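You operate a simulated robot arm through the tools that you are given. There is no shell and no other tool.

You run a simulated robot arm. Do the job below in one go: nothing can be reset, and whatever is moved stays where it is left.

TASK
Clean the glue off the steel plate with the blue cloth and cleaner.
Fine: cleaner from the green tin; put its lid back on and the cloth back. What is to be rubbed or washed off counts as gone when no trace of it is left.

It is judged by the outcome, as a careful person would: the job done as asked, and still so three seconds after it is handed in. It fails if anything else is knocked over, pushed out of place, dropped, spilled or broken. Lids that push on must go on centred and level and be pressed home; caps that screw on are set level and turned clockwise until they are tight. Flat cloth is picked up by pressing the open fingertips on it (5 to 10 N) and closing them slowly along it; thin cloth reads only 2 to 8 mm in the jaws.

THE ROBOT
A 7-joint arm with a three-finger gripper, fixed in place. Base frame: the origin is on the floor under the middle of its stand, x ahead of it, y to its left, z up; the work surface is at about z = 945. Lengths are in mm, angles in degrees, forces in N, time in s.
It reaches about 1342 mm from its shoulder. Its first joint turns from -166.0 to 166.0 degrees. Payload 2.69 kg.
The tool frame sits at the grasp point between the pads (the TCP): z along the fingers, y along the line on which they close. The tips reach 30 mm beyond it. The gripper opens to 128 mm; its body begins 117 mm behind the TCP.
Orientation is that of the tool frame in the base frame, as a unit quaternion [w, x, y, z]. With the fingers straight down and closing along the base's y, the tool's x points along the base's -x, its y along +y and its z along -z.

THE INTERFACE
- The arm moves only by the tool drive_tool. Its argument "moves" is text: rows parted by semicolons, each of 7 numbers parted by spaces: the shift along the base's x, y, z in mm, then the turn, a rotation vector about the base's x, y, z in degrees, then the closure, from 0 (fully open) to 1 (shut). In form: x y z wx wy wz fingers; .... A call has 1 to 20 rows; each row shifts and turns the commanded pose from where the row before left it. A row lasts 0.2 s, in which the tool goes at most 50 mm and 8.6 degrees; a call with a longer step from one row to the next is refused whole, and so is a gripper value outside its range. Where a pose cannot be reached the arm comes as near as it can. A force on the tool above 40 N (or 10 N above the force at the start of the call, whichever is more), or a blocked arm, ends the call early, and 0.2 s more pass. The fingers move at their own pace (about 127 mm/s each) and stop on an object; they squeeze with about 45 N. The grip force told is the motor's: it shows also when the fingers shut on nothing. Time passes only in rows, and 0.2 s behind the last, so rows that do not move let the fingers close. It gives the time, the measured TCP pose, the force on the tool (base axes), the opening and the grip force at its end, in the units of the frame above (readings bear some noise), with the torque about the TCP (base axes, N m) and any sound that the robot's microphone picked up, and new pictures: "pictures" is both (left out), scene, wrist or none.
- Cameras (640 x 400 px; columns grow to the right, rows downward): "scene" is fixed at [39.7, -519.3, 1686.3]; the picture's right is [0.72, -0.70, 0.00], its down [-0.44, -0.46, -0.77] and it looks along [0.54, 0.55, -0.64] (base axes); focal length 310 px, centre (320, 200). "wrist" rides on the gripper at [58, 54, -131] in the tool frame; the picture's right is [-0.68, 0.74, 0.00], its down [-0.62, -0.57, -0.55] and it looks along [-0.40, -0.37, 0.84] (tool axes); focal length 234 px, centre (320, 200). There is no depth. A picture from a camera that has moved, and an enlarged one, comes with that camera's place and axes in the base frame and with its lens. The place of the scene camera against the robot may be out by one fixed shift of up to 25 mm in any direction.
- slide_trunk(by): moves the trunk up (or, below 0, down) by that many mm; the arm rides with it, the base frame stays. It gives what a move gives, with no picture.
- inspect(camera, box): a new picture of the part [left, top, right, bottom] of that camera's present view, enlarged. The clock stands still meanwhile.
- job_done(): hands the job in; it is judged then, once.

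Places have to be worked out from the pictures, the camera data and where the tool is seen. Open the gripper and draw the arm clear of the work before you hand the job in, unless the task says otherwise.

The tools are called as a command line: name --argument value ..., lists and objects as JSON in quotes. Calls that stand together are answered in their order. drive_tool: Moves the arm, as the interface text tells. Its arguments: {"type":"object","properties":{"moves":{"type":"string"},"pictures":{"type":"string","enum":["both","scene","wrist","none"]}},"required":["moves"]} The other tools are called the same way: slide_trunk (by) moves the trunk up or down; inspect (camera, box) takes an enlarged picture of a part of a camera's view; job_done () hands the job in.

At the start:

```text
t: 0.0
position: [719.3, 103.7, 1253.1]
tcp_rot: [0.0, 0.0, 1.0, 0.0]
wrist_force: [-0.1, 0.3, -0.5]
moment: [-0.04, 0.0, -0.04]
opening: 128.2
grasp_force: 0.0
trunk travel left (down, up): [-150.0, 200.0]
```

scene: 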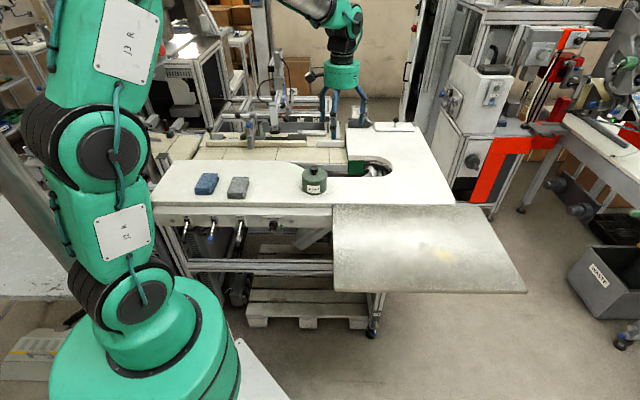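
wrist: 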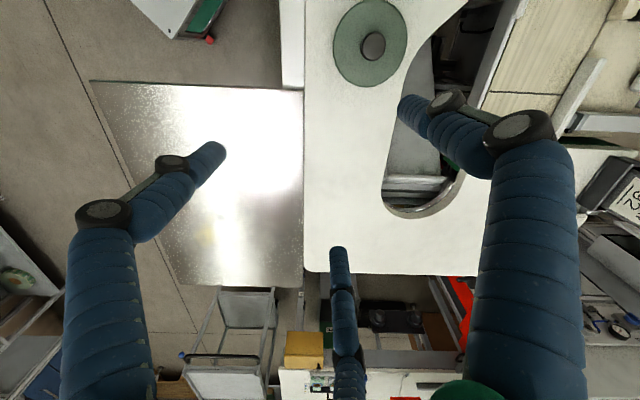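

I see a blue cloth, a grey one, a green tin with a knobbed lid, and the steel plate with a yellowish mark. I'll look at each one enlarged before I move.

inspect --camera "scene" --box '[170, 140, 350, 250]'

inspect --camera "scene" --box '[330, 190, 530, 310]'

inspect --camera "wrist" --box '[80, 0, 480, 290]'

```text
3.56 times, centred on (260, 195) of scene
camera zoom: at [39.7, -519.3, 1686.3], right [0.72, -0.7, 0.0], down [-0.44, -0.46, -0.77], along [0.54, 0.55, -0.64], focal length 1104 px, centre (533, 218)
```

zoom: 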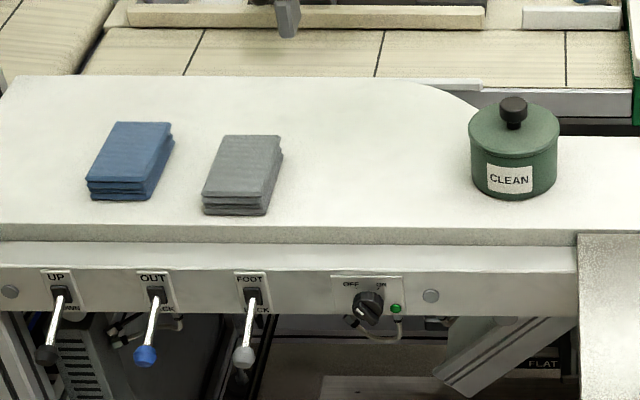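

```text
3.20 times, centred on (430, 250) of scene
camera zoom: at [39.7, -519.3, 1686.3], right [0.72, -0.7, 0.0], down [-0.44, -0.46, -0.77], along [0.54, 0.55, -0.64], focal length 993 px, centre (-32, 40)
```

zoom: 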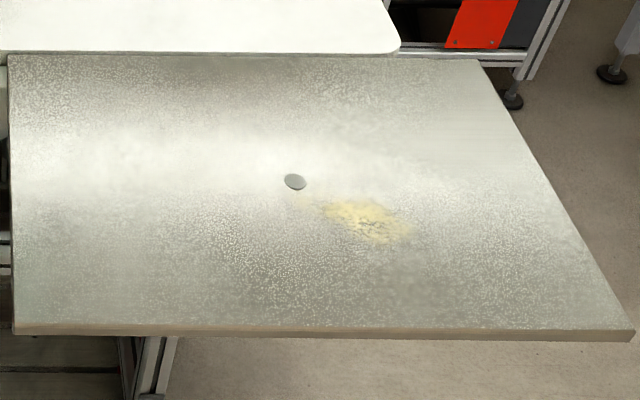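

```text
1.38 times, centred on (280, 145) of wrist
camera zoom: at [661.2, 156.8, 1383.0], right [0.68, 0.74, 0.0], down [0.62, -0.57, 0.55], along [0.4, -0.37, -0.84], focal length 323 px, centre (375, 276)
```

zoom: 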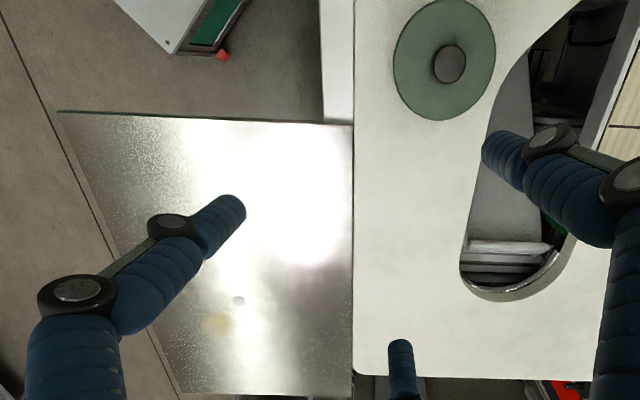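

The tin is near (698, 205). The glue is near (752, -313), with a small grey disc beside it near (748, -241), and the blue cloth is near (410, 510). The scene camera seems to be off by about 28 mm in y. I'll move the wrist camera over the plate for a closer look.

drive_tool --moves "-8 -40 -10 0 0 0 0; -8 -40 -10 0 0 0 0; -8 -40 -10 0 0 0 0; -9 -40 -10 0 0 0 0; -9 -40 -10 0 0 0 0; -9 -40 -10 0 0 0 0; -9 -40 -10 0 0 0 0; -9 -40 -10 0 0 0 0; 0 0 0 0 0 0 0" --pictures "both"

```text
t: 2.0
position: [649.3, -214.9, 1171.5]
tcp_rot: [0.0, 0.0, 1.0, -0.001]
wrist_force: [0.6, -0.8, -0.5]
moment: [0.06, 0.03, 0.01]
opening: 128.1
grasp_force: 0.0
trunk travel left (down, up): [-150.0, 200.0]
camera wrist: at [591.6, -160.6, 1302.6], right [0.68, 0.74, 0.0], down [0.62, -0.57, 0.55], along [0.4, -0.37, -0.84], focal length 234 px, centre (320, 200)
```

scene: 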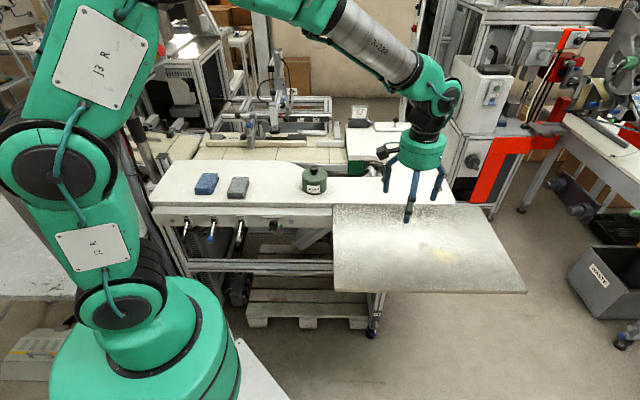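
wrist: 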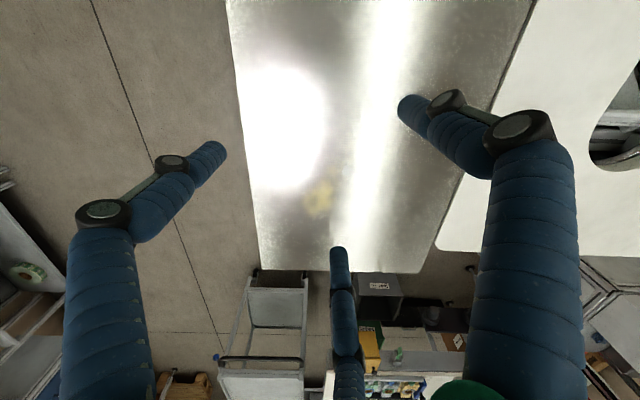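

inspect --camera "wrist" --box '[240, 120, 440, 250]'

inspect --camera "scene" --box '[390, 215, 490, 280]'

```text
3.08 times, centred on (340, 185) of wrist
camera zoom: at [591.6, -160.6, 1302.6], right [0.68, 0.74, 0.0], down [0.62, -0.57, 0.55], along [0.4, -0.37, -0.84], focal length 720 px, centre (258, 246)
```

zoom: 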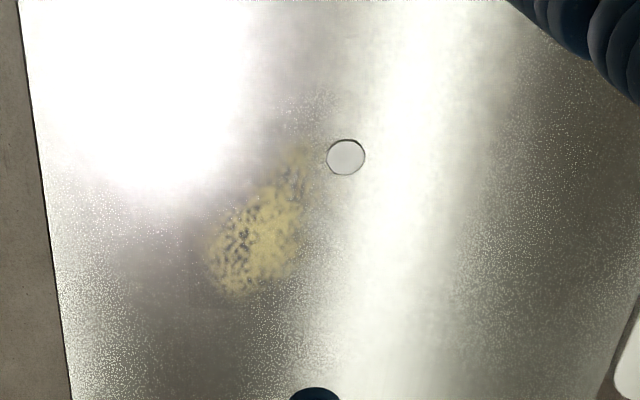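

```text
6.15 times, centred on (440, 248) of scene
camera zoom: at [39.7, -519.3, 1686.3], right [0.72, -0.7, 0.0], down [-0.44, -0.46, -0.77], along [0.54, 0.55, -0.64], focal length 1910 px, centre (-418, -92)
```

zoom: 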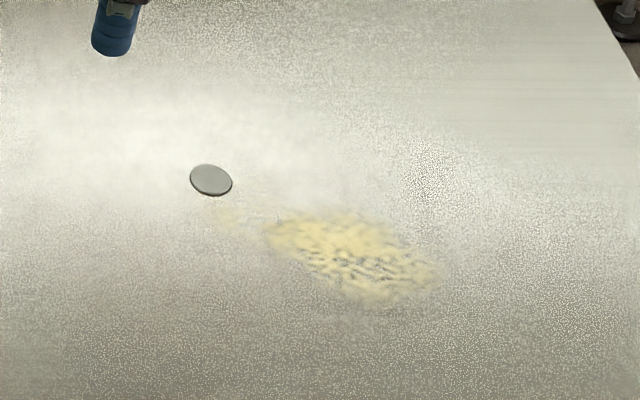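

The glue patch covers roughly x 730–780 and y -355 to -258. A disc about 20 mm across lies near (752, -243) and I must not touch it. Next I'll move the wrist camera to see the tin.

drive_tool --moves "-4 40 3 0 0 0 0; -4 40 3 0 0 0 0; -4 40 3 0 0 0 0; -4 40 3 0 0 0 0; -4 40 3 0 0 0 0; -4 40 3 0 0 0 0; -4 40 3 0 0 0 0; -4 40 3 0 0 0 0; -4 40 3 0 0 0 0; -4 40 3 0 0 0 0; -4 40 0 0 0 0 0; -4 40 0 0 0 0 0; -4 32 0 0 0 0 0; 0 0 0 0 0 0 0" --pictures "both"

```text
t: 5.0
position: [597.4, 297.9, 1201.9]
tcp_rot: [0.0, 0.0, 1.0, 0.001]
wrist_force: [0.1, 0.6, -0.5]
moment: [-0.02, 0.0, -0.02]
opening: 128.0
grasp_force: 0.1
trunk travel left (down, up): [-150.0, 200.0]
camera wrist: at [539.6, 349.9, 1333.0], right [0.68, 0.74, 0.0], down [0.62, -0.56, 0.55], along [0.4, -0.37, -0.84], focal length 234 px, centre (320, 200)
```

scene: 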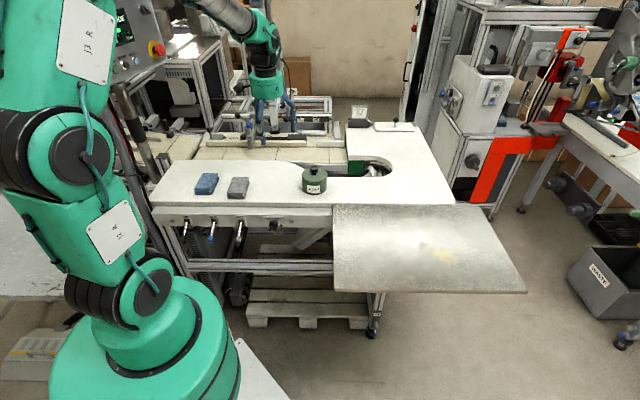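
wrist: 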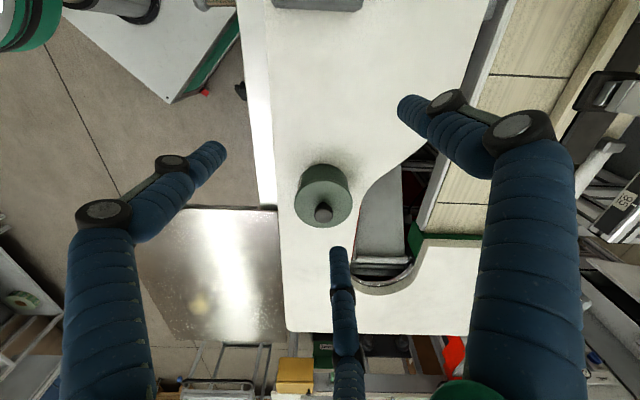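

The tin is now in the middle of the wrist view. I'll enlarge it, and the grey cloth at the top of the view, to measure them.

inspect --camera "wrist" --box '[270, 140, 390, 250]'

inspect --camera "scene" --box '[280, 150, 350, 210]'

inspect --camera "scene" --box '[180, 160, 270, 210]'

```text
3.64 times, centred on (330, 195) of wrist
camera zoom: at [539.6, 349.9, 1333.0], right [0.68, 0.74, 0.0], down [0.62, -0.56, 0.55], along [0.4, -0.37, -0.84], focal length 852 px, centre (284, 218)
```

zoom: 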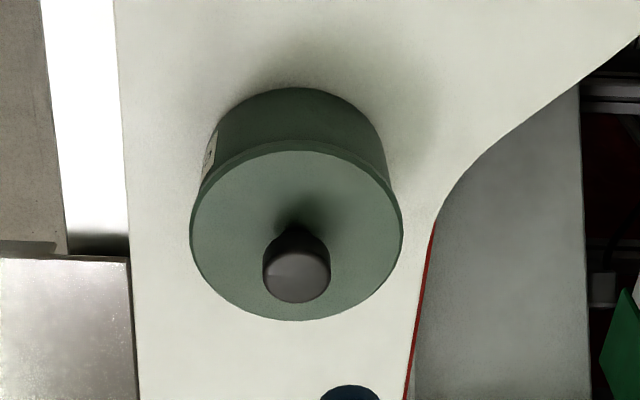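

```text
6.67 times, centred on (315, 180) of scene
camera zoom: at [39.7, -519.3, 1686.3], right [0.72, -0.7, 0.0], down [-0.44, -0.46, -0.77], along [0.54, 0.55, -0.64], focal length 2069 px, centre (353, 333)
```

zoom: 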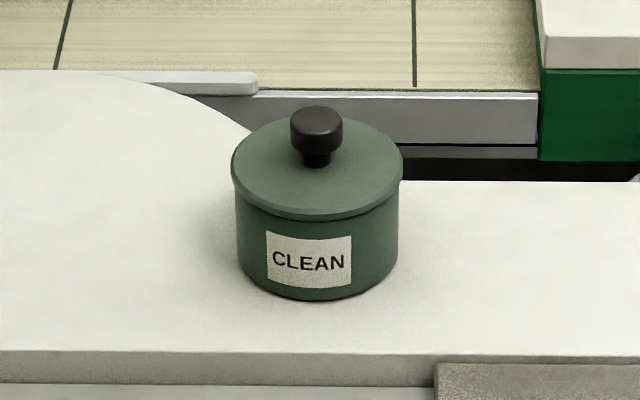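

```text
7.11 times, centred on (225, 185) of scene
camera zoom: at [39.7, -519.3, 1686.3], right [0.72, -0.7, 0.0], down [-0.44, -0.46, -0.77], along [0.54, 0.55, -0.64], focal length 2207 px, centre (996, 307)
```

zoom: 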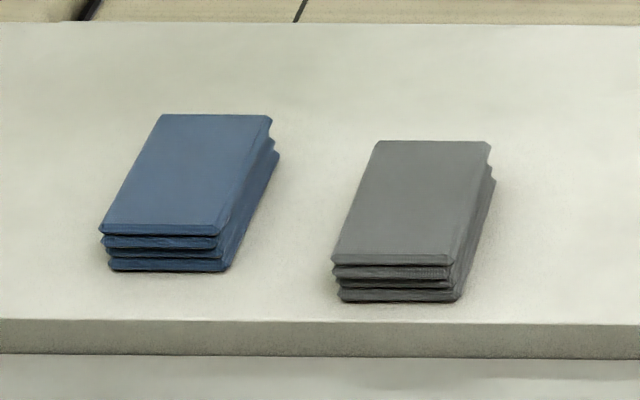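

I estimate the lid's knob at about (706, 204), with its top near z=1035 and the lid top near 1004. I'll move above it with the fingers part-closed and check how well I'm centred.

drive_tool --moves "22 -19 -14 0 0 0 0; 22 -19 -14 0 0 0 0.2; 22 -19 -14 0 0 0 0.4; 22 -19 -14 0 0 0 0.5; 21 -18 -16 0 0 0 0.5; 0 0 0 0 0 0 0.5; 0 0 0 0 0 0 0.5" --pictures "both"

```text
t: 6.6
position: [705.9, 200.2, 1128.1]
tcp_rot: [0.0, 0.0, 1.0, 0.0]
wrist_force: [0.1, 0.1, 0.6]
moment: [-0.04, -0.01, -0.01]
opening: 63.8
grasp_force: 0.1
trunk travel left (down, up): [-150.0, 200.0]
camera wrist: at [647.7, 252.9, 1258.5], right [0.68, 0.74, 0.0], down [0.62, -0.57, 0.55], along [0.4, -0.37, -0.84], focal length 234 px, centre (320, 200)
```

scene: 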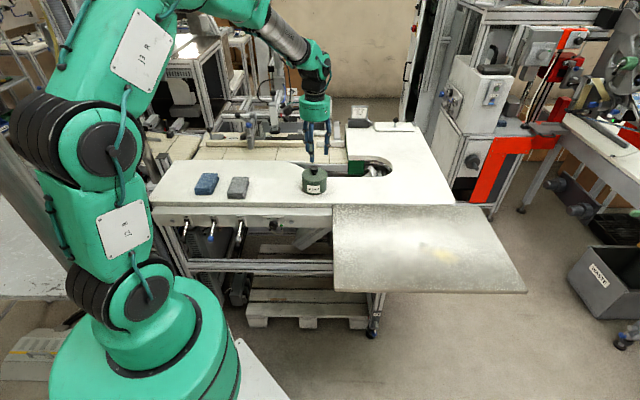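
wrist: 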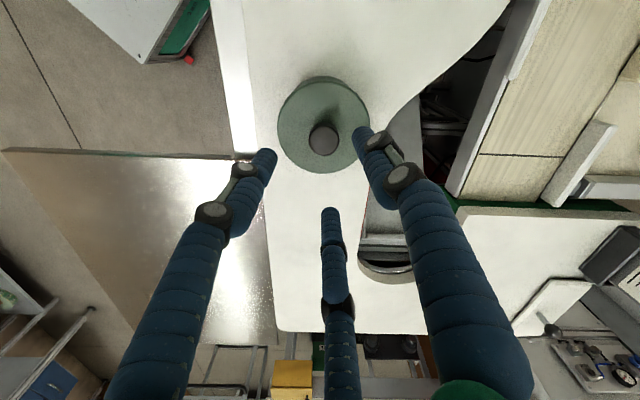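

I'll enlarge the knob area to check that it's on the tool axis, which should lie along column 320.

inspect --camera "wrist" --box '[260, 60, 390, 220]'

```text
2.50 times, centred on (325, 140) of wrist
camera zoom: at [647.7, 252.9, 1258.5], right [0.68, 0.74, 0.0], down [0.62, -0.57, 0.55], along [0.4, -0.37, -0.84], focal length 585 px, centre (308, 350)
```

zoom: 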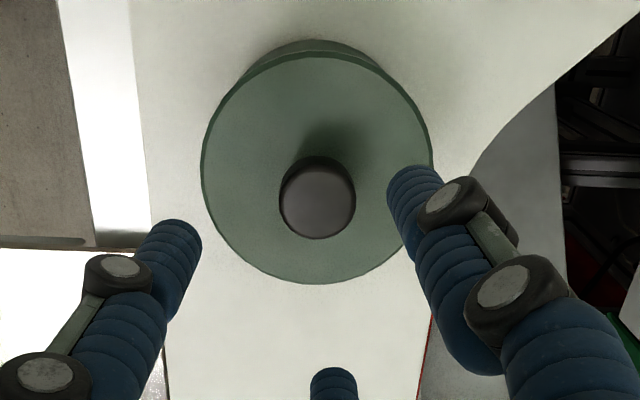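

Triangulating from the two views puts the knob at about (706.5, 203.5) with its top at z≈1036, so I'm about 3.5 mm off in y. I'll correct that and come down slowly with the fingers around the knob.

drive_tool --moves "0.7 3.5 0 0 0 0 0.5; 0 0 -20 0 0 0 0.5; 0 0 -20 0 0 0 0.5; 0 0 -20 0 0 0 0.5; 0 0 -15 0 0 0 0.5; 0 0 -7 0 0 0 0.5; 0 0 0 0 0 0 0.5" --pictures "both"

```text
t: 8.2
position: [706.2, 203.8, 1047.9]
tcp_rot: [0.001, 0.0, 1.0, 0.0]
wrist_force: [0.6, 0.1, 0.1]
moment: [0.01, -0.01, 0.01]
opening: 63.7
grasp_force: 0.1
trunk travel left (down, up): [-150.0, 200.0]
camera wrist: at [648.2, 257.7, 1178.2], right [0.68, 0.74, 0.0], down [0.62, -0.56, 0.55], along [0.4, -0.37, -0.84], focal length 234 px, centre (320, 200)
```

scene: 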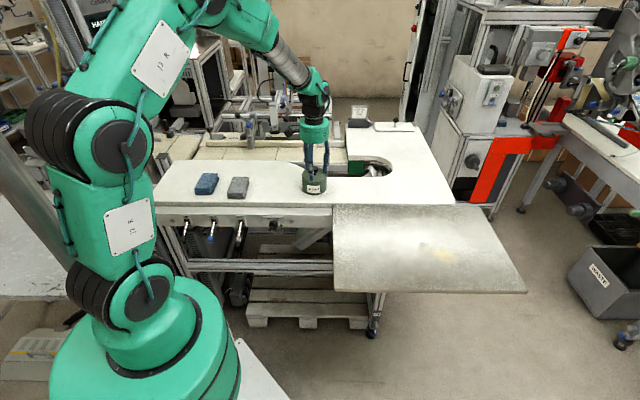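
wrist: 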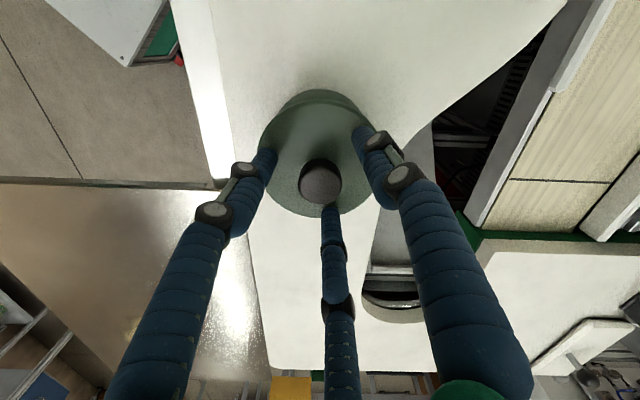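

inspect --camera "wrist" --box '[240, 80, 400, 240]'

inspect --camera "scene" --box '[280, 130, 350, 210]'

```text
2.50 times, centred on (320, 160) of wrist
camera zoom: at [648.2, 257.7, 1178.2], right [0.68, 0.74, 0.0], down [0.62, -0.56, 0.55], along [0.4, -0.37, -0.84], focal length 585 px, centre (320, 300)
```

zoom: 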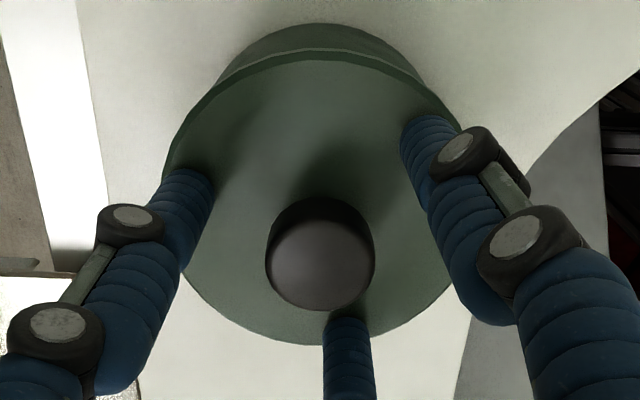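

```text
5.00 times, centred on (315, 170) of scene
camera zoom: at [39.7, -519.3, 1686.3], right [0.72, -0.7, 0.0], down [-0.44, -0.46, -0.77], along [0.54, 0.55, -0.64], focal length 1552 px, centre (345, 350)
```

zoom: 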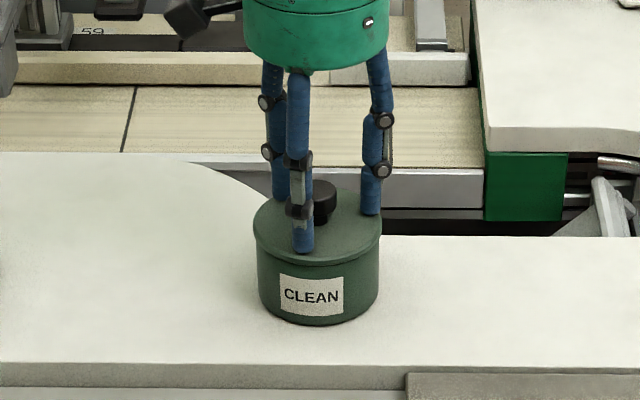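

The knob is centred left to right and sits about level with the pads. I'll drop 6 mm more and close on it gradually.

drive_tool --moves "0 0 -6 0 0 0 0.5; 0 0 0 0 0 0 0.6; 0 0 0 0 0 0 0.68; 0 0 0 0 0 0 0.75; 0 0 0 0 0 0 0.82; 0 0 0 0 0 0 0.9; 0 0 0 0 0 0 0.9" --pictures "both"

```text
t: 9.0
position: [705.5, 204.9, 1046.6]
tcp_rot: [0.001, -0.001, 1.0, 0.0]
wrist_force: [-5.3, -2.8, 16.6]
moment: [-0.16, 0.42, -0.01]
opening: 39.1
grasp_force: 4.6
trunk travel left (down, up): [-150.0, 200.0]
stopped in row 4: the force on the tool passed its limit at 48 N (the readings are from after the stop); the commanded pose is now the measured one
camera wrist: at [647.8, 257.9, 1176.7], right [0.68, 0.74, 0.0], down [0.61, -0.57, 0.55], along [0.41, -0.37, -0.83], focal length 234 px, centre (320, 200)
```

scene: 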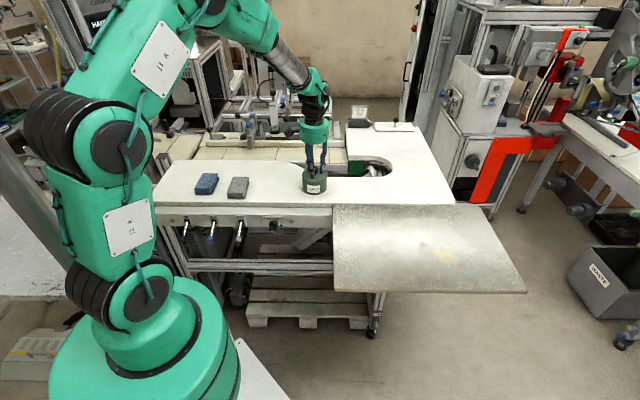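
wrist: 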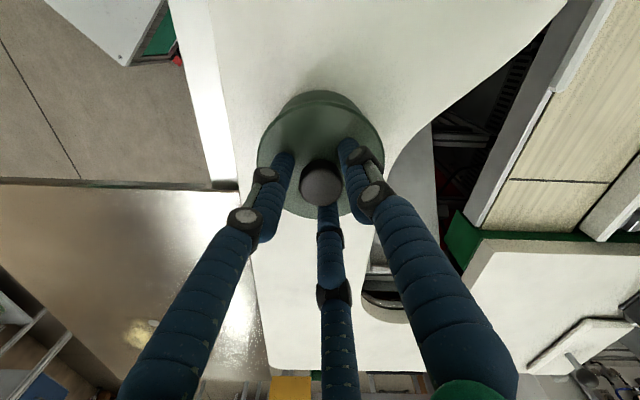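

The tool is being pushed up with about 17 N, so the fingertips drop as they close and are touching the lid. I'll raise until the force is gone.

drive_tool --moves "0 0 2 0 0 0 0.69; 0 0 2 0 0 0 0.69; 0 0 2 0 0 0 0.69; 0 0 0 0 0 0 0.69" --pictures "none"

inspect --camera "wrist" --box '[240, 80, 400, 240]'

inspect --camera "scene" --box '[280, 130, 350, 210]'

```text
t: 10.0
position: [706.5, 206.9, 1049.5]
tcp_rot: [-0.001, -0.001, 1.0, 0.0]
wrist_force: [0.1, -0.3, 0.1]
moment: [0.02, 0.0, 0.0]
opening: 39.6
grasp_force: 0.0
trunk travel left (down, up): [-150.0, 200.0]
```

```text
2.50 times, centred on (320, 160) of wrist
camera zoom: at [648.9, 258.1, 1180.9], right [0.68, 0.74, 0.0], down [0.62, -0.56, 0.55], along [0.4, -0.37, -0.84], focal length 585 px, centre (320, 300)
```

zoom: 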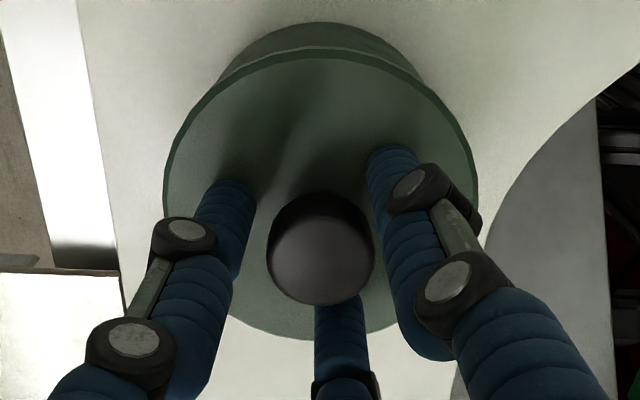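

```text
5.00 times, centred on (315, 170) of scene
camera zoom: at [39.7, -519.3, 1686.3], right [0.72, -0.7, 0.0], down [-0.44, -0.46, -0.77], along [0.54, 0.55, -0.64], focal length 1552 px, centre (345, 350)
```

zoom: 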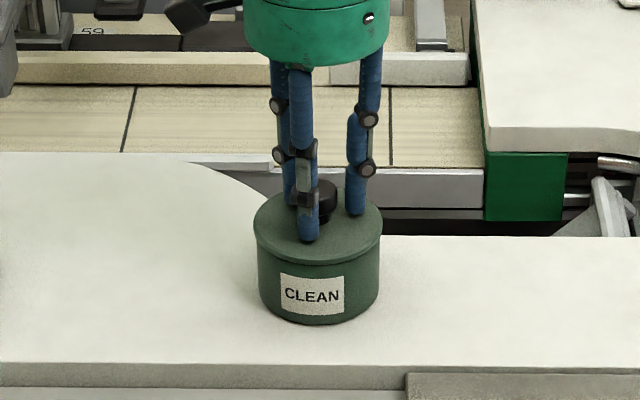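

There's no force now and the tin hasn't moved. I'll raise another 2 mm and close the rest of the way in small steps.

drive_tool --moves "0 0 2 0 0 0 0.69; 0 0 0 0 0 0 0.72; 0 0 0 0 0 0 0.74; 0 0 0 0 0 0 0.76; 0 0 0 0 0 0 0.76" --pictures "none"

```text
t: 11.2
position: [704.9, 204.3, 1051.1]
tcp_rot: [0.0, -0.001, 1.0, -0.001]
wrist_force: [0.1, 0.7, -0.3]
moment: [-0.01, -0.01, 0.01]
opening: 30.6
grasp_force: 0.0
trunk travel left (down, up): [-150.0, 200.0]
```

drive_tool --moves "0 0 0 0 0 0 0.78; 0 0 0 0 0 0 0.8; 0 0 0 0 0 0 0.82; 0 0 0 0 0 0 0.84; 0 0 0 0 0 0 0.84" --pictures "wrist"

inspect --camera "wrist" --box '[240, 80, 400, 240]'

inspect --camera "scene" --box '[280, 130, 350, 210]'

```text
t: 12.4
position: [705.3, 205.1, 1051.9]
tcp_rot: [0.001, 0.0, 1.0, 0.0]
wrist_force: [0.1, -0.4, -0.3]
moment: [-0.01, -0.02, 0.01]
opening: 27.7
grasp_force: 44.6
trunk travel left (down, up): [-150.0, 200.0]
heard: snap
camera wrist: at [648.4, 258.1, 1182.6], right [0.68, 0.74, 0.0], down [0.62, -0.56, 0.55], along [0.4, -0.37, -0.84], focal length 234 px, centre (320, 200)
```

wrist: 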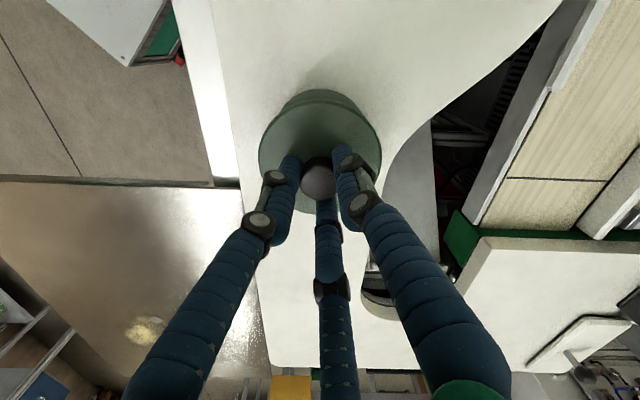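

```text
2.50 times, centred on (320, 160) of wrist
camera zoom: at [648.4, 258.1, 1182.6], right [0.68, 0.74, 0.0], down [0.62, -0.56, 0.55], along [0.4, -0.37, -0.84], focal length 585 px, centre (320, 300)
```

zoom: 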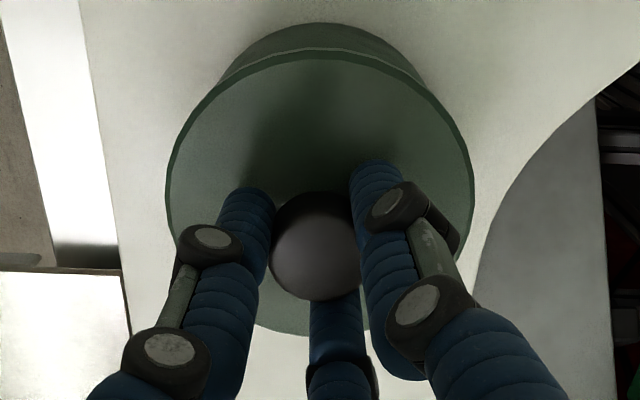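

```text
5.00 times, centred on (315, 170) of scene
camera zoom: at [39.7, -519.3, 1686.3], right [0.72, -0.7, 0.0], down [-0.44, -0.46, -0.77], along [0.54, 0.55, -0.64], focal length 1552 px, centre (345, 350)
```

zoom: 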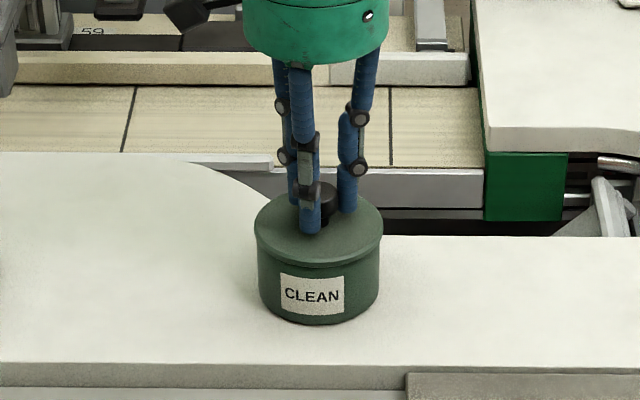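

The grip is solid at 27.7 mm and 45 N, and I heard a snap, so the lid may have popped loose. I'll lift straight up slowly and watch the force.

drive_tool --moves "0 0 3 0 0 0 0.84; 0 0 3 0 0 0 0.84; 0 0 4 0 0 0 0.84; 0 0 5 0 0 0 0.84; 0 0 0 0 0 0 0.84" --pictures "both"

inspect --camera "scene" --box '[280, 130, 350, 210]'

```text
t: 13.6
position: [706.9, 204.7, 1066.7]
tcp_rot: [0.001, -0.001, 1.0, 0.001]
wrist_force: [0.1, -0.5, -0.4]
moment: [-0.01, 0.01, 0.0]
opening: 27.7
grasp_force: 45.1
trunk travel left (down, up): [-150.0, 200.0]
camera wrist: at [648.9, 258.2, 1197.4], right [0.68, 0.74, 0.0], down [0.62, -0.56, 0.55], along [0.41, -0.37, -0.84], focal length 234 px, centre (320, 200)
```

scene: 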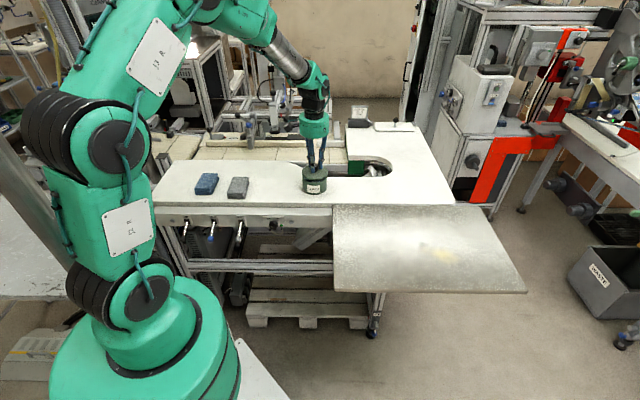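
wrist: 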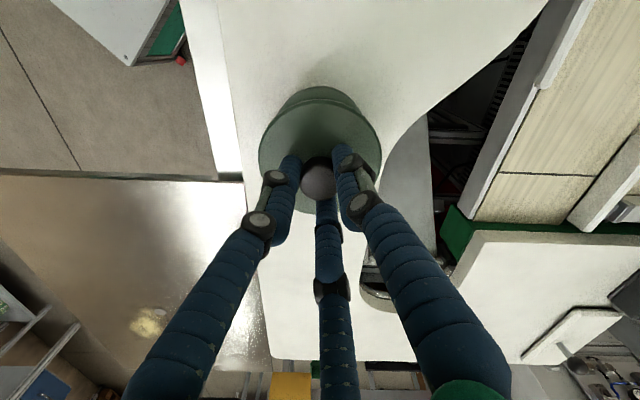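

```text
5.00 times, centred on (315, 170) of scene
camera zoom: at [39.7, -519.3, 1686.3], right [0.72, -0.7, 0.0], down [-0.44, -0.46, -0.77], along [0.54, 0.55, -0.64], focal length 1552 px, centre (345, 350)
```

zoom: 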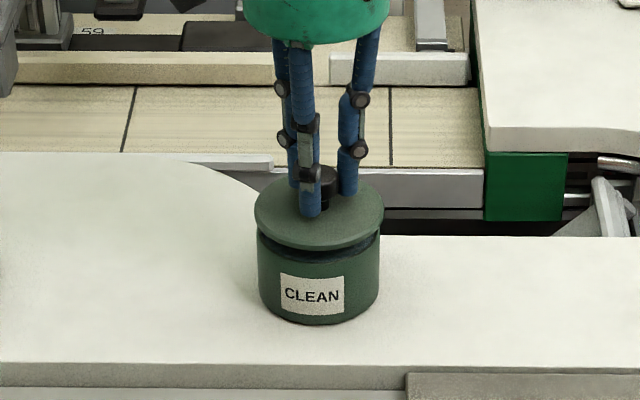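

The lid is free and the tin stayed put. I'll raise it, carry it to a clear bit of table near (605, 318), and stop just above the surface.

drive_tool --moves "0 0 20 0 0 0 0.84; 0 0 25 0 0 0 0.84; -15 17 0 0 0 0 0.84; -22 25 0 0 0 0 0.84; -25 28 0 0 0 0 0.84; -24 27 0 0 0 0 0.84; -15 17 0 0 0 0 0.84; 0 0 -25 0 0 0 0.84; 0 0 -25 0 0 0 0.84; 0 0 -20 0 0 0 0.84; 0 0 -15 0 0 0 0.84; 0 0 0 0 0 0 0.84" --pictures "both"

inspect --camera "scene" --box '[230, 130, 350, 210]'

```text
t: 16.2
position: [607.9, 320.9, 1025.1]
tcp_rot: [0.001, -0.002, 1.0, 0.0]
wrist_force: [0.7, -0.4, -0.7]
moment: [-0.01, 0.0, -0.01]
opening: 27.4
grasp_force: 44.6
trunk travel left (down, up): [-150.0, 200.0]
camera wrist: at [549.6, 374.4, 1155.5], right [0.68, 0.74, 0.0], down [0.62, -0.56, 0.55], along [0.4, -0.37, -0.84], focal length 234 px, centre (320, 200)
```

scene: 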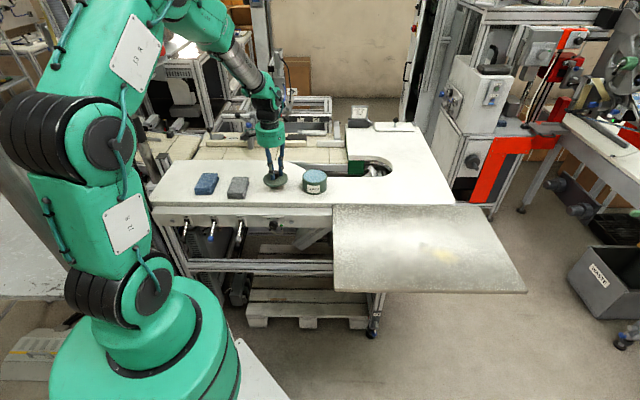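
wrist: 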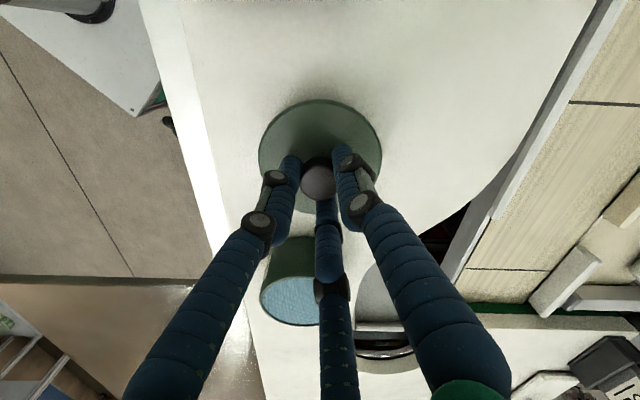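

```text
5.00 times, centred on (290, 170) of scene
camera zoom: at [39.7, -519.3, 1686.3], right [0.72, -0.7, 0.0], down [-0.44, -0.46, -0.77], along [0.54, 0.55, -0.64], focal length 1552 px, centre (470, 350)
```

zoom: 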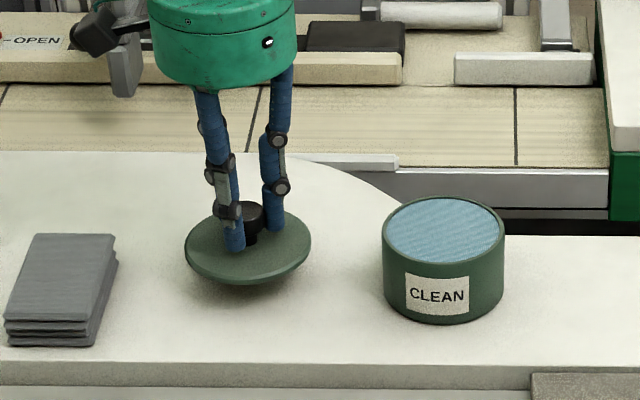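

The open tin holds blue cleaner close to its rim. The lid looks 15–25 mm above the table, so I'll lower it in small steps until it touches.

drive_tool --moves "0 0 -5 0 0 0 0.84; 0 0 -4 0 0 0 0.84; 0 0 -3 0 0 0 0.84; 0 0 -3 0 0 0 0.84; 0 0 0 0 0 0 0.84" --pictures "none"

inspect --camera "scene" --box '[230, 150, 310, 210]'

```text
t: 17.4
position: [605.5, 319.4, 1010.8]
tcp_rot: [0.0, -0.001, 1.0, 0.0]
wrist_force: [0.1, 0.1, 0.9]
moment: [-0.02, -0.03, 0.0]
opening: 27.7
grasp_force: 45.0
trunk travel left (down, up): [-150.0, 200.0]
```

```text
6.67 times, centred on (270, 180) of scene
camera zoom: at [39.7, -519.3, 1686.3], right [0.72, -0.7, 0.0], down [-0.44, -0.46, -0.77], along [0.54, 0.55, -0.64], focal length 2069 px, centre (653, 333)
```

zoom: 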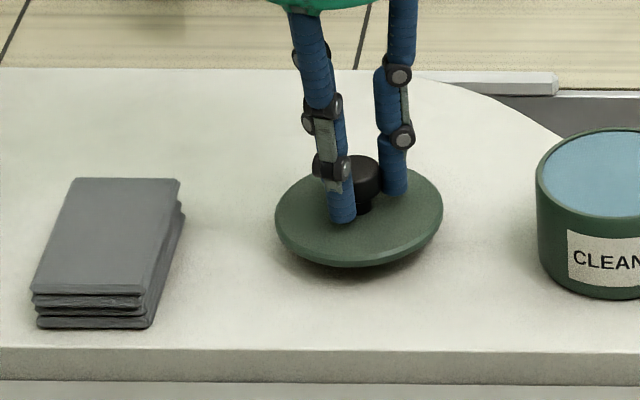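

There's no contact yet, so I'll keep going down in 2 mm steps.

drive_tool --moves "0 0 -2 0 0 0 0.84; 0 0 -2 0 0 0 0.84; 0 0 0 0 0 0 0.84" --pictures "none"

```text
t: 18.2
position: [606.8, 318.3, 1007.9]
tcp_rot: [0.0, 0.0, 1.0, -0.001]
wrist_force: [-0.3, -0.4, -1.3]
moment: [-0.01, 0.01, 0.03]
opening: 27.4
grasp_force: 45.4
trunk travel left (down, up): [-150.0, 200.0]
```

drive_tool --moves "0 0 -2 0 0 0 0.84; 0 0 -1.5 0 0 0 0.84; 0 0 0 0 0 0 0.84" --pictures "none"

```text
t: 19.0
position: [606.8, 318.7, 1004.8]
tcp_rot: [0.001, -0.001, 1.0, 0.0]
wrist_force: [0.3, 0.2, -1.0]
moment: [0.01, 0.01, 0.01]
opening: 27.3
grasp_force: 44.9
trunk travel left (down, up): [-150.0, 200.0]
```

The force still reads nothing, so I'll go on down.

drive_tool --moves "0 0 -2 0 0 0 0.84; 0 0 -1.5 0 0 0 0.84; 0 0 0 0 0 0 0.84" --pictures "none"

inspect --camera "scene" --box '[230, 150, 310, 210]'

```text
t: 19.8
position: [604.4, 319.5, 1000.9]
tcp_rot: [0.0, -0.002, 1.0, -0.001]
wrist_force: [-0.3, -0.3, 0.3]
moment: [0.01, 0.0, 0.0]
opening: 27.3
grasp_force: 45.0
trunk travel left (down, up): [-150.0, 200.0]
```

```text
6.67 times, centred on (270, 180) of scene
camera zoom: at [39.7, -519.3, 1686.3], right [0.72, -0.7, 0.0], down [-0.44, -0.46, -0.77], along [0.54, 0.55, -0.64], focal length 2069 px, centre (653, 333)
```

zoom: 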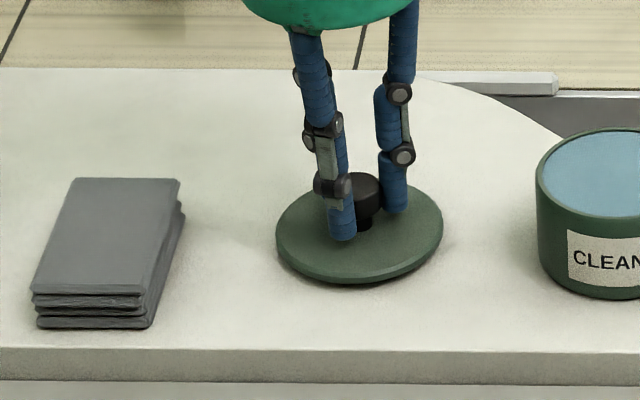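

The lid's shadow is nearly closed, so it's almost down. I'll finish with small steps.

drive_tool --moves "0 0 -1.5 0 0 0 0.84; 0 0 -1 0 0 0 0.84; 0 0 0 0 0 0 0.84" --pictures "none"

```text
t: 20.6
position: [603.8, 320.7, 998.5]
tcp_rot: [-0.001, -0.001, 1.0, 0.0]
wrist_force: [0.6, -0.1, -0.7]
moment: [-0.03, 0.05, 0.0]
opening: 27.4
grasp_force: 45.0
trunk travel left (down, up): [-150.0, 200.0]
```

drive_tool --moves "0 0 -1 0 0 0 0.84; 0 0 -1 0 0 0 0.84; 0 0 0 0 0 0 0.84" --pictures "none"

```text
t: 21.4
position: [604.9, 319.3, 997.0]
tcp_rot: [0.0, -0.001, 1.0, 0.0]
wrist_force: [0.2, 0.9, 0.1]
moment: [0.0, 0.04, -0.01]
opening: 27.3
grasp_force: 45.1
trunk travel left (down, up): [-150.0, 200.0]
```

Still no contact, so I'll go down a little more.

drive_tool --moves "0 0 -1 0 0 0 0.84; 0 0 -1 0 0 0 0.84; 0 0 0 0 0 0 0.84" --pictures "none"

inspect --camera "scene" --box '[230, 150, 310, 210]'

```text
t: 22.2
position: [606.0, 319.8, 994.1]
tcp_rot: [0.001, 0.0, 1.0, 0.0]
wrist_force: [0.0, 1.5, 3.9]
moment: [0.02, 0.13, -0.02]
opening: 27.4
grasp_force: 44.7
trunk travel left (down, up): [-150.0, 200.0]
```

```text
6.67 times, centred on (270, 180) of scene
camera zoom: at [39.7, -519.3, 1686.3], right [0.72, -0.7, 0.0], down [-0.44, -0.46, -0.77], along [0.54, 0.55, -0.64], focal length 2069 px, centre (653, 333)
```

zoom: 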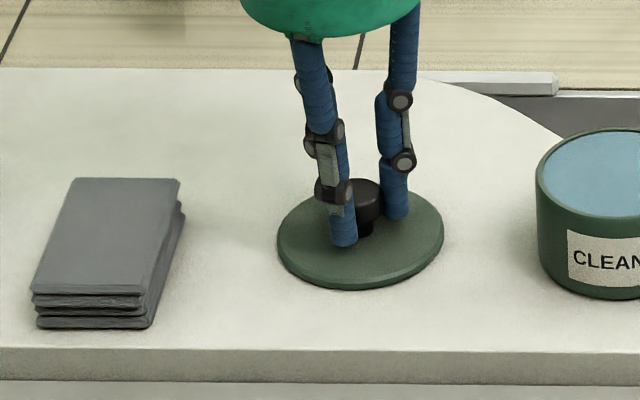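

Contact reads 3.9 N, so the lid is resting on the table. I'll open the fingers gently and back off upward.

drive_tool --moves "0 0 0 0 0 0 0.8; 0 0 0 0 0 0 0.76; 0 0 0 0 0 0 0.7; 0 0 0 0 0 0 0.6; 0 0 0 0 0 0 0.5; 0 0 0 0 0 0 0.5; 0 0 20 0 0 0 0.5; 0 0 30 0 0 0 0.5; 0 0 40 0 0 0 0.4; 0 0 40 0 0 0 0.4; 0 0 0 0 0 0 0.4" --pictures "both"

inspect --camera "scene" --box '[180, 130, 350, 210]'

inspect --camera "wrist" --box '[240, 60, 400, 260]'

```text
t: 24.6
position: [606.4, 321.6, 1124.4]
tcp_rot: [0.0, -0.001, 1.0, 0.001]
wrist_force: [-0.4, 0.0, 0.4]
moment: [0.01, -0.02, 0.04]
opening: 76.7
grasp_force: 0.1
trunk travel left (down, up): [-150.0, 200.0]
camera wrist: at [548.0, 373.5, 1256.3], right [0.68, 0.74, 0.0], down [0.62, -0.56, 0.55], along [0.41, -0.37, -0.84], focal length 234 px, centre (320, 200)
```

scene: 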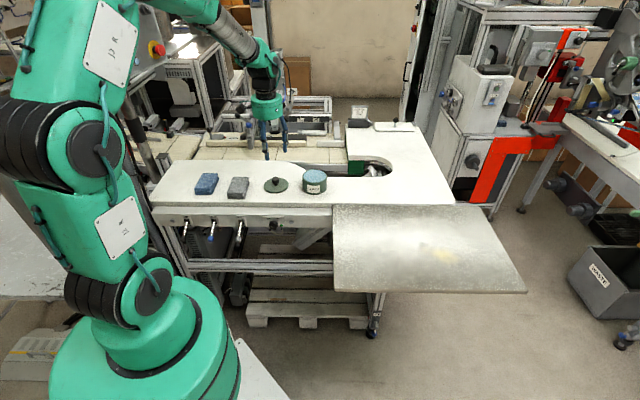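
wrist: 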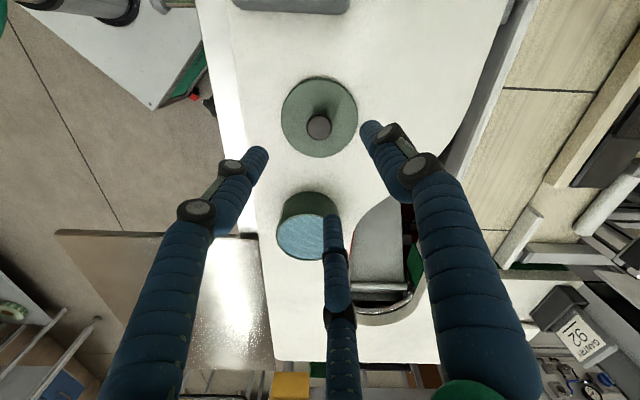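

```text
3.76 times, centred on (265, 170) of scene
camera zoom: at [39.7, -519.3, 1686.3], right [0.72, -0.7, 0.0], down [-0.44, -0.46, -0.77], along [0.54, 0.55, -0.64], focal length 1169 px, centre (527, 313)
```

zoom: 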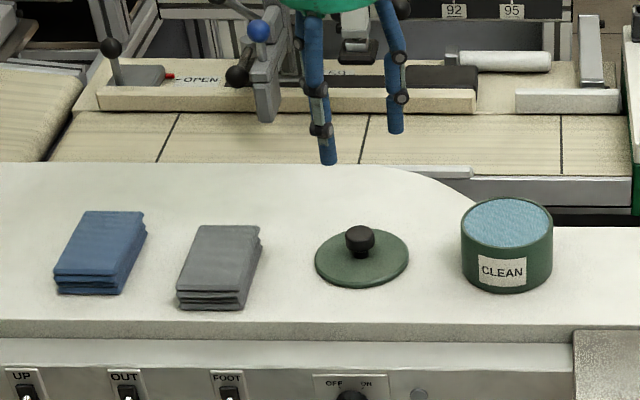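

```text
2.00 times, centred on (320, 160) of wrist
camera zoom: at [548.0, 373.5, 1256.3], right [0.68, 0.74, 0.0], down [0.62, -0.56, 0.55], along [0.41, -0.37, -0.84], focal length 468 px, centre (320, 280)
```

zoom: 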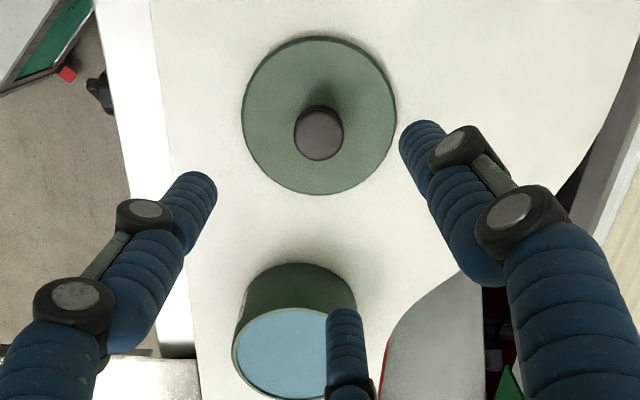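

The lid sits flat near (606, 320) and the tin is still upright. The blue pad is about 63 × 104 × 28 mm with its long axis at about 45°, centred near (412, 511). I'll move above it and turn the tool so that its y axis lies along the pad.

drive_tool --moves "-30.5 33.5 0 0 0 -7.7 0.12; -30.5 33.5 0 0 0 -7.7 0.12; -30.5 33.5 0 0 0 -7.7 0.12; -30.5 33.5 -4 0 0 -7.7 0.12; -30.5 33.5 -5 0 0 -7.7 0.12; -30.5 33.5 -5 0 0 -7.5 0.12; 0 0 0 0 0 0 0.12; 0 0 0 0 0 0 0.12" --pictures "both"

inspect --camera "wrist" --box '[200, 20, 440, 220]'

```text
t: 26.4
position: [421.1, 519.6, 1109.3]
tcp_rot: [0.0, 0.391, 0.921, 0.0]
wrist_force: [-0.9, 0.1, 0.0]
moment: [0.01, 0.0, 0.02]
opening: 112.6
grasp_force: 0.0
trunk travel left (down, up): [-150.0, 200.0]
camera wrist: at [419.8, 598.2, 1240.4], right [1.0, 0.03, 0.0], down [0.02, -0.84, 0.55], along [0.01, -0.55, -0.84], focal length 234 px, centre (320, 200)
```

scene: 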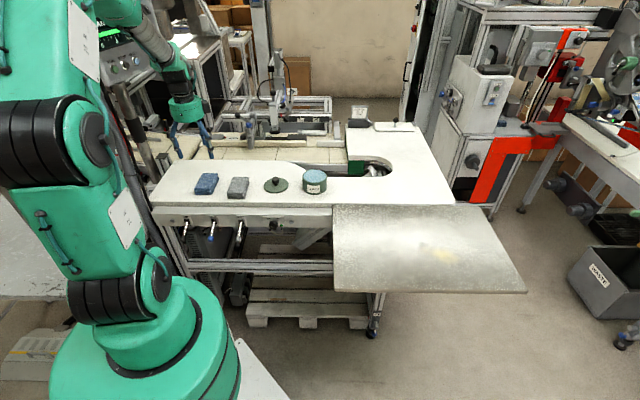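
wrist: 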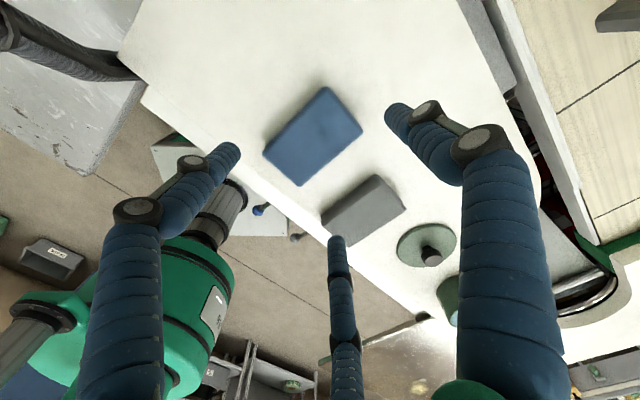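

```text
2.00 times, centred on (320, 120) of wrist
camera zoom: at [419.8, 598.2, 1240.4], right [1.0, 0.03, 0.0], down [0.02, -0.84, 0.55], along [0.01, -0.55, -0.84], focal length 468 px, centre (320, 360)
```

zoom: 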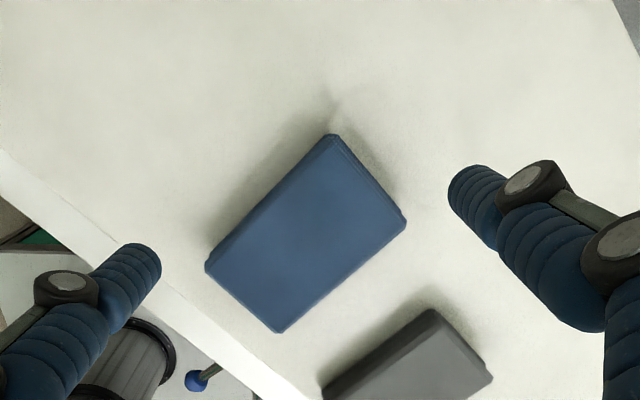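

In the wrist view the pad is centred near (411, 504) and measures about 63 × 100 mm, lined up with the tool. I'll shift so the two side fingers straddle it with the thumb at its back end, then go down to a TCP height of about 988.

drive_tool --moves "1.2 -4 0 0 0 0 0.12; 0 0 -25 0 0 0 0.12; 0 0 -25 0 0 0 0.12; 0 0 -25 0 0 0 0.12; 0 0 -25 0 0 0 0.12; 0 0 -12 0 0 0 0.12; 0 0 -9 0 0 0 0.12; 0 0 0 0 0 0 0.12" --pictures "both"

inspect --camera "scene" --box '[150, 130, 270, 210]'

```text
t: 28.2
position: [424.1, 516.1, 991.1]
tcp_rot: [0.0, 0.39, 0.921, 0.001]
wrist_force: [0.3, -0.2, 0.1]
moment: [0.03, -0.01, 0.01]
opening: 112.6
grasp_force: 0.1
trunk travel left (down, up): [-150.0, 200.0]
camera wrist: at [422.4, 595.5, 1122.0], right [1.0, 0.03, 0.0], down [0.02, -0.84, 0.55], along [0.01, -0.55, -0.84], focal length 234 px, centre (320, 200)
```

scene: 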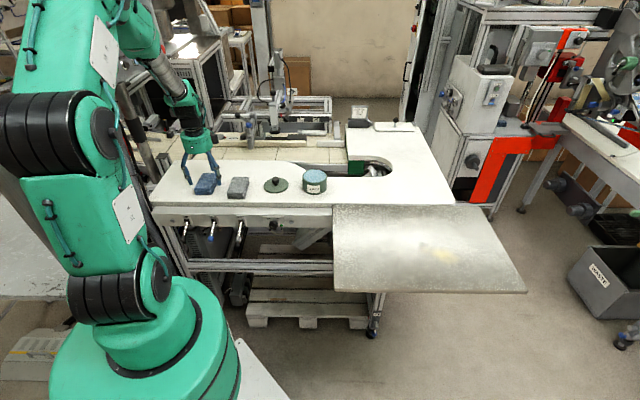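
wrist: 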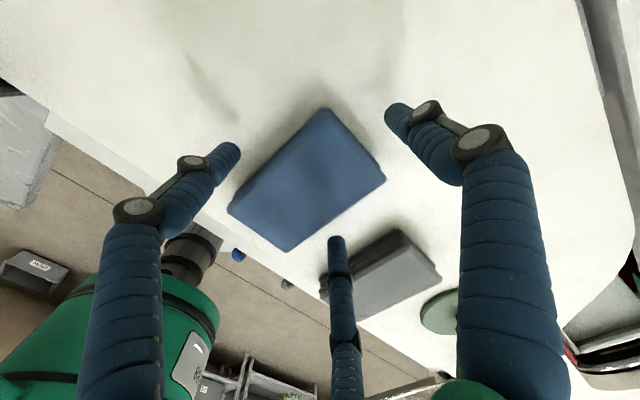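

```text
5.00 times, centred on (210, 170) of scene
camera zoom: at [39.7, -519.3, 1686.3], right [0.72, -0.7, 0.0], down [-0.44, -0.46, -0.77], along [0.54, 0.55, -0.64], focal length 1552 px, centre (870, 350)
```

zoom: 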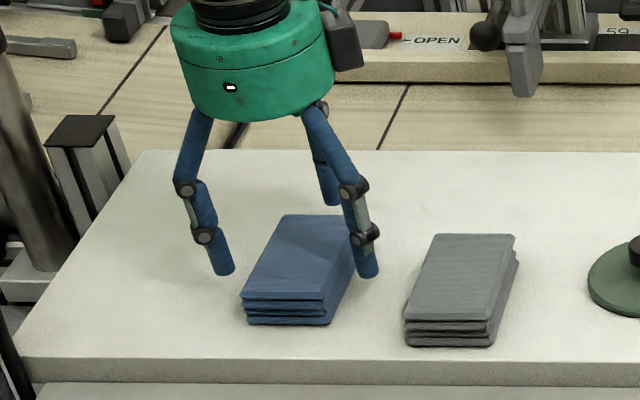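

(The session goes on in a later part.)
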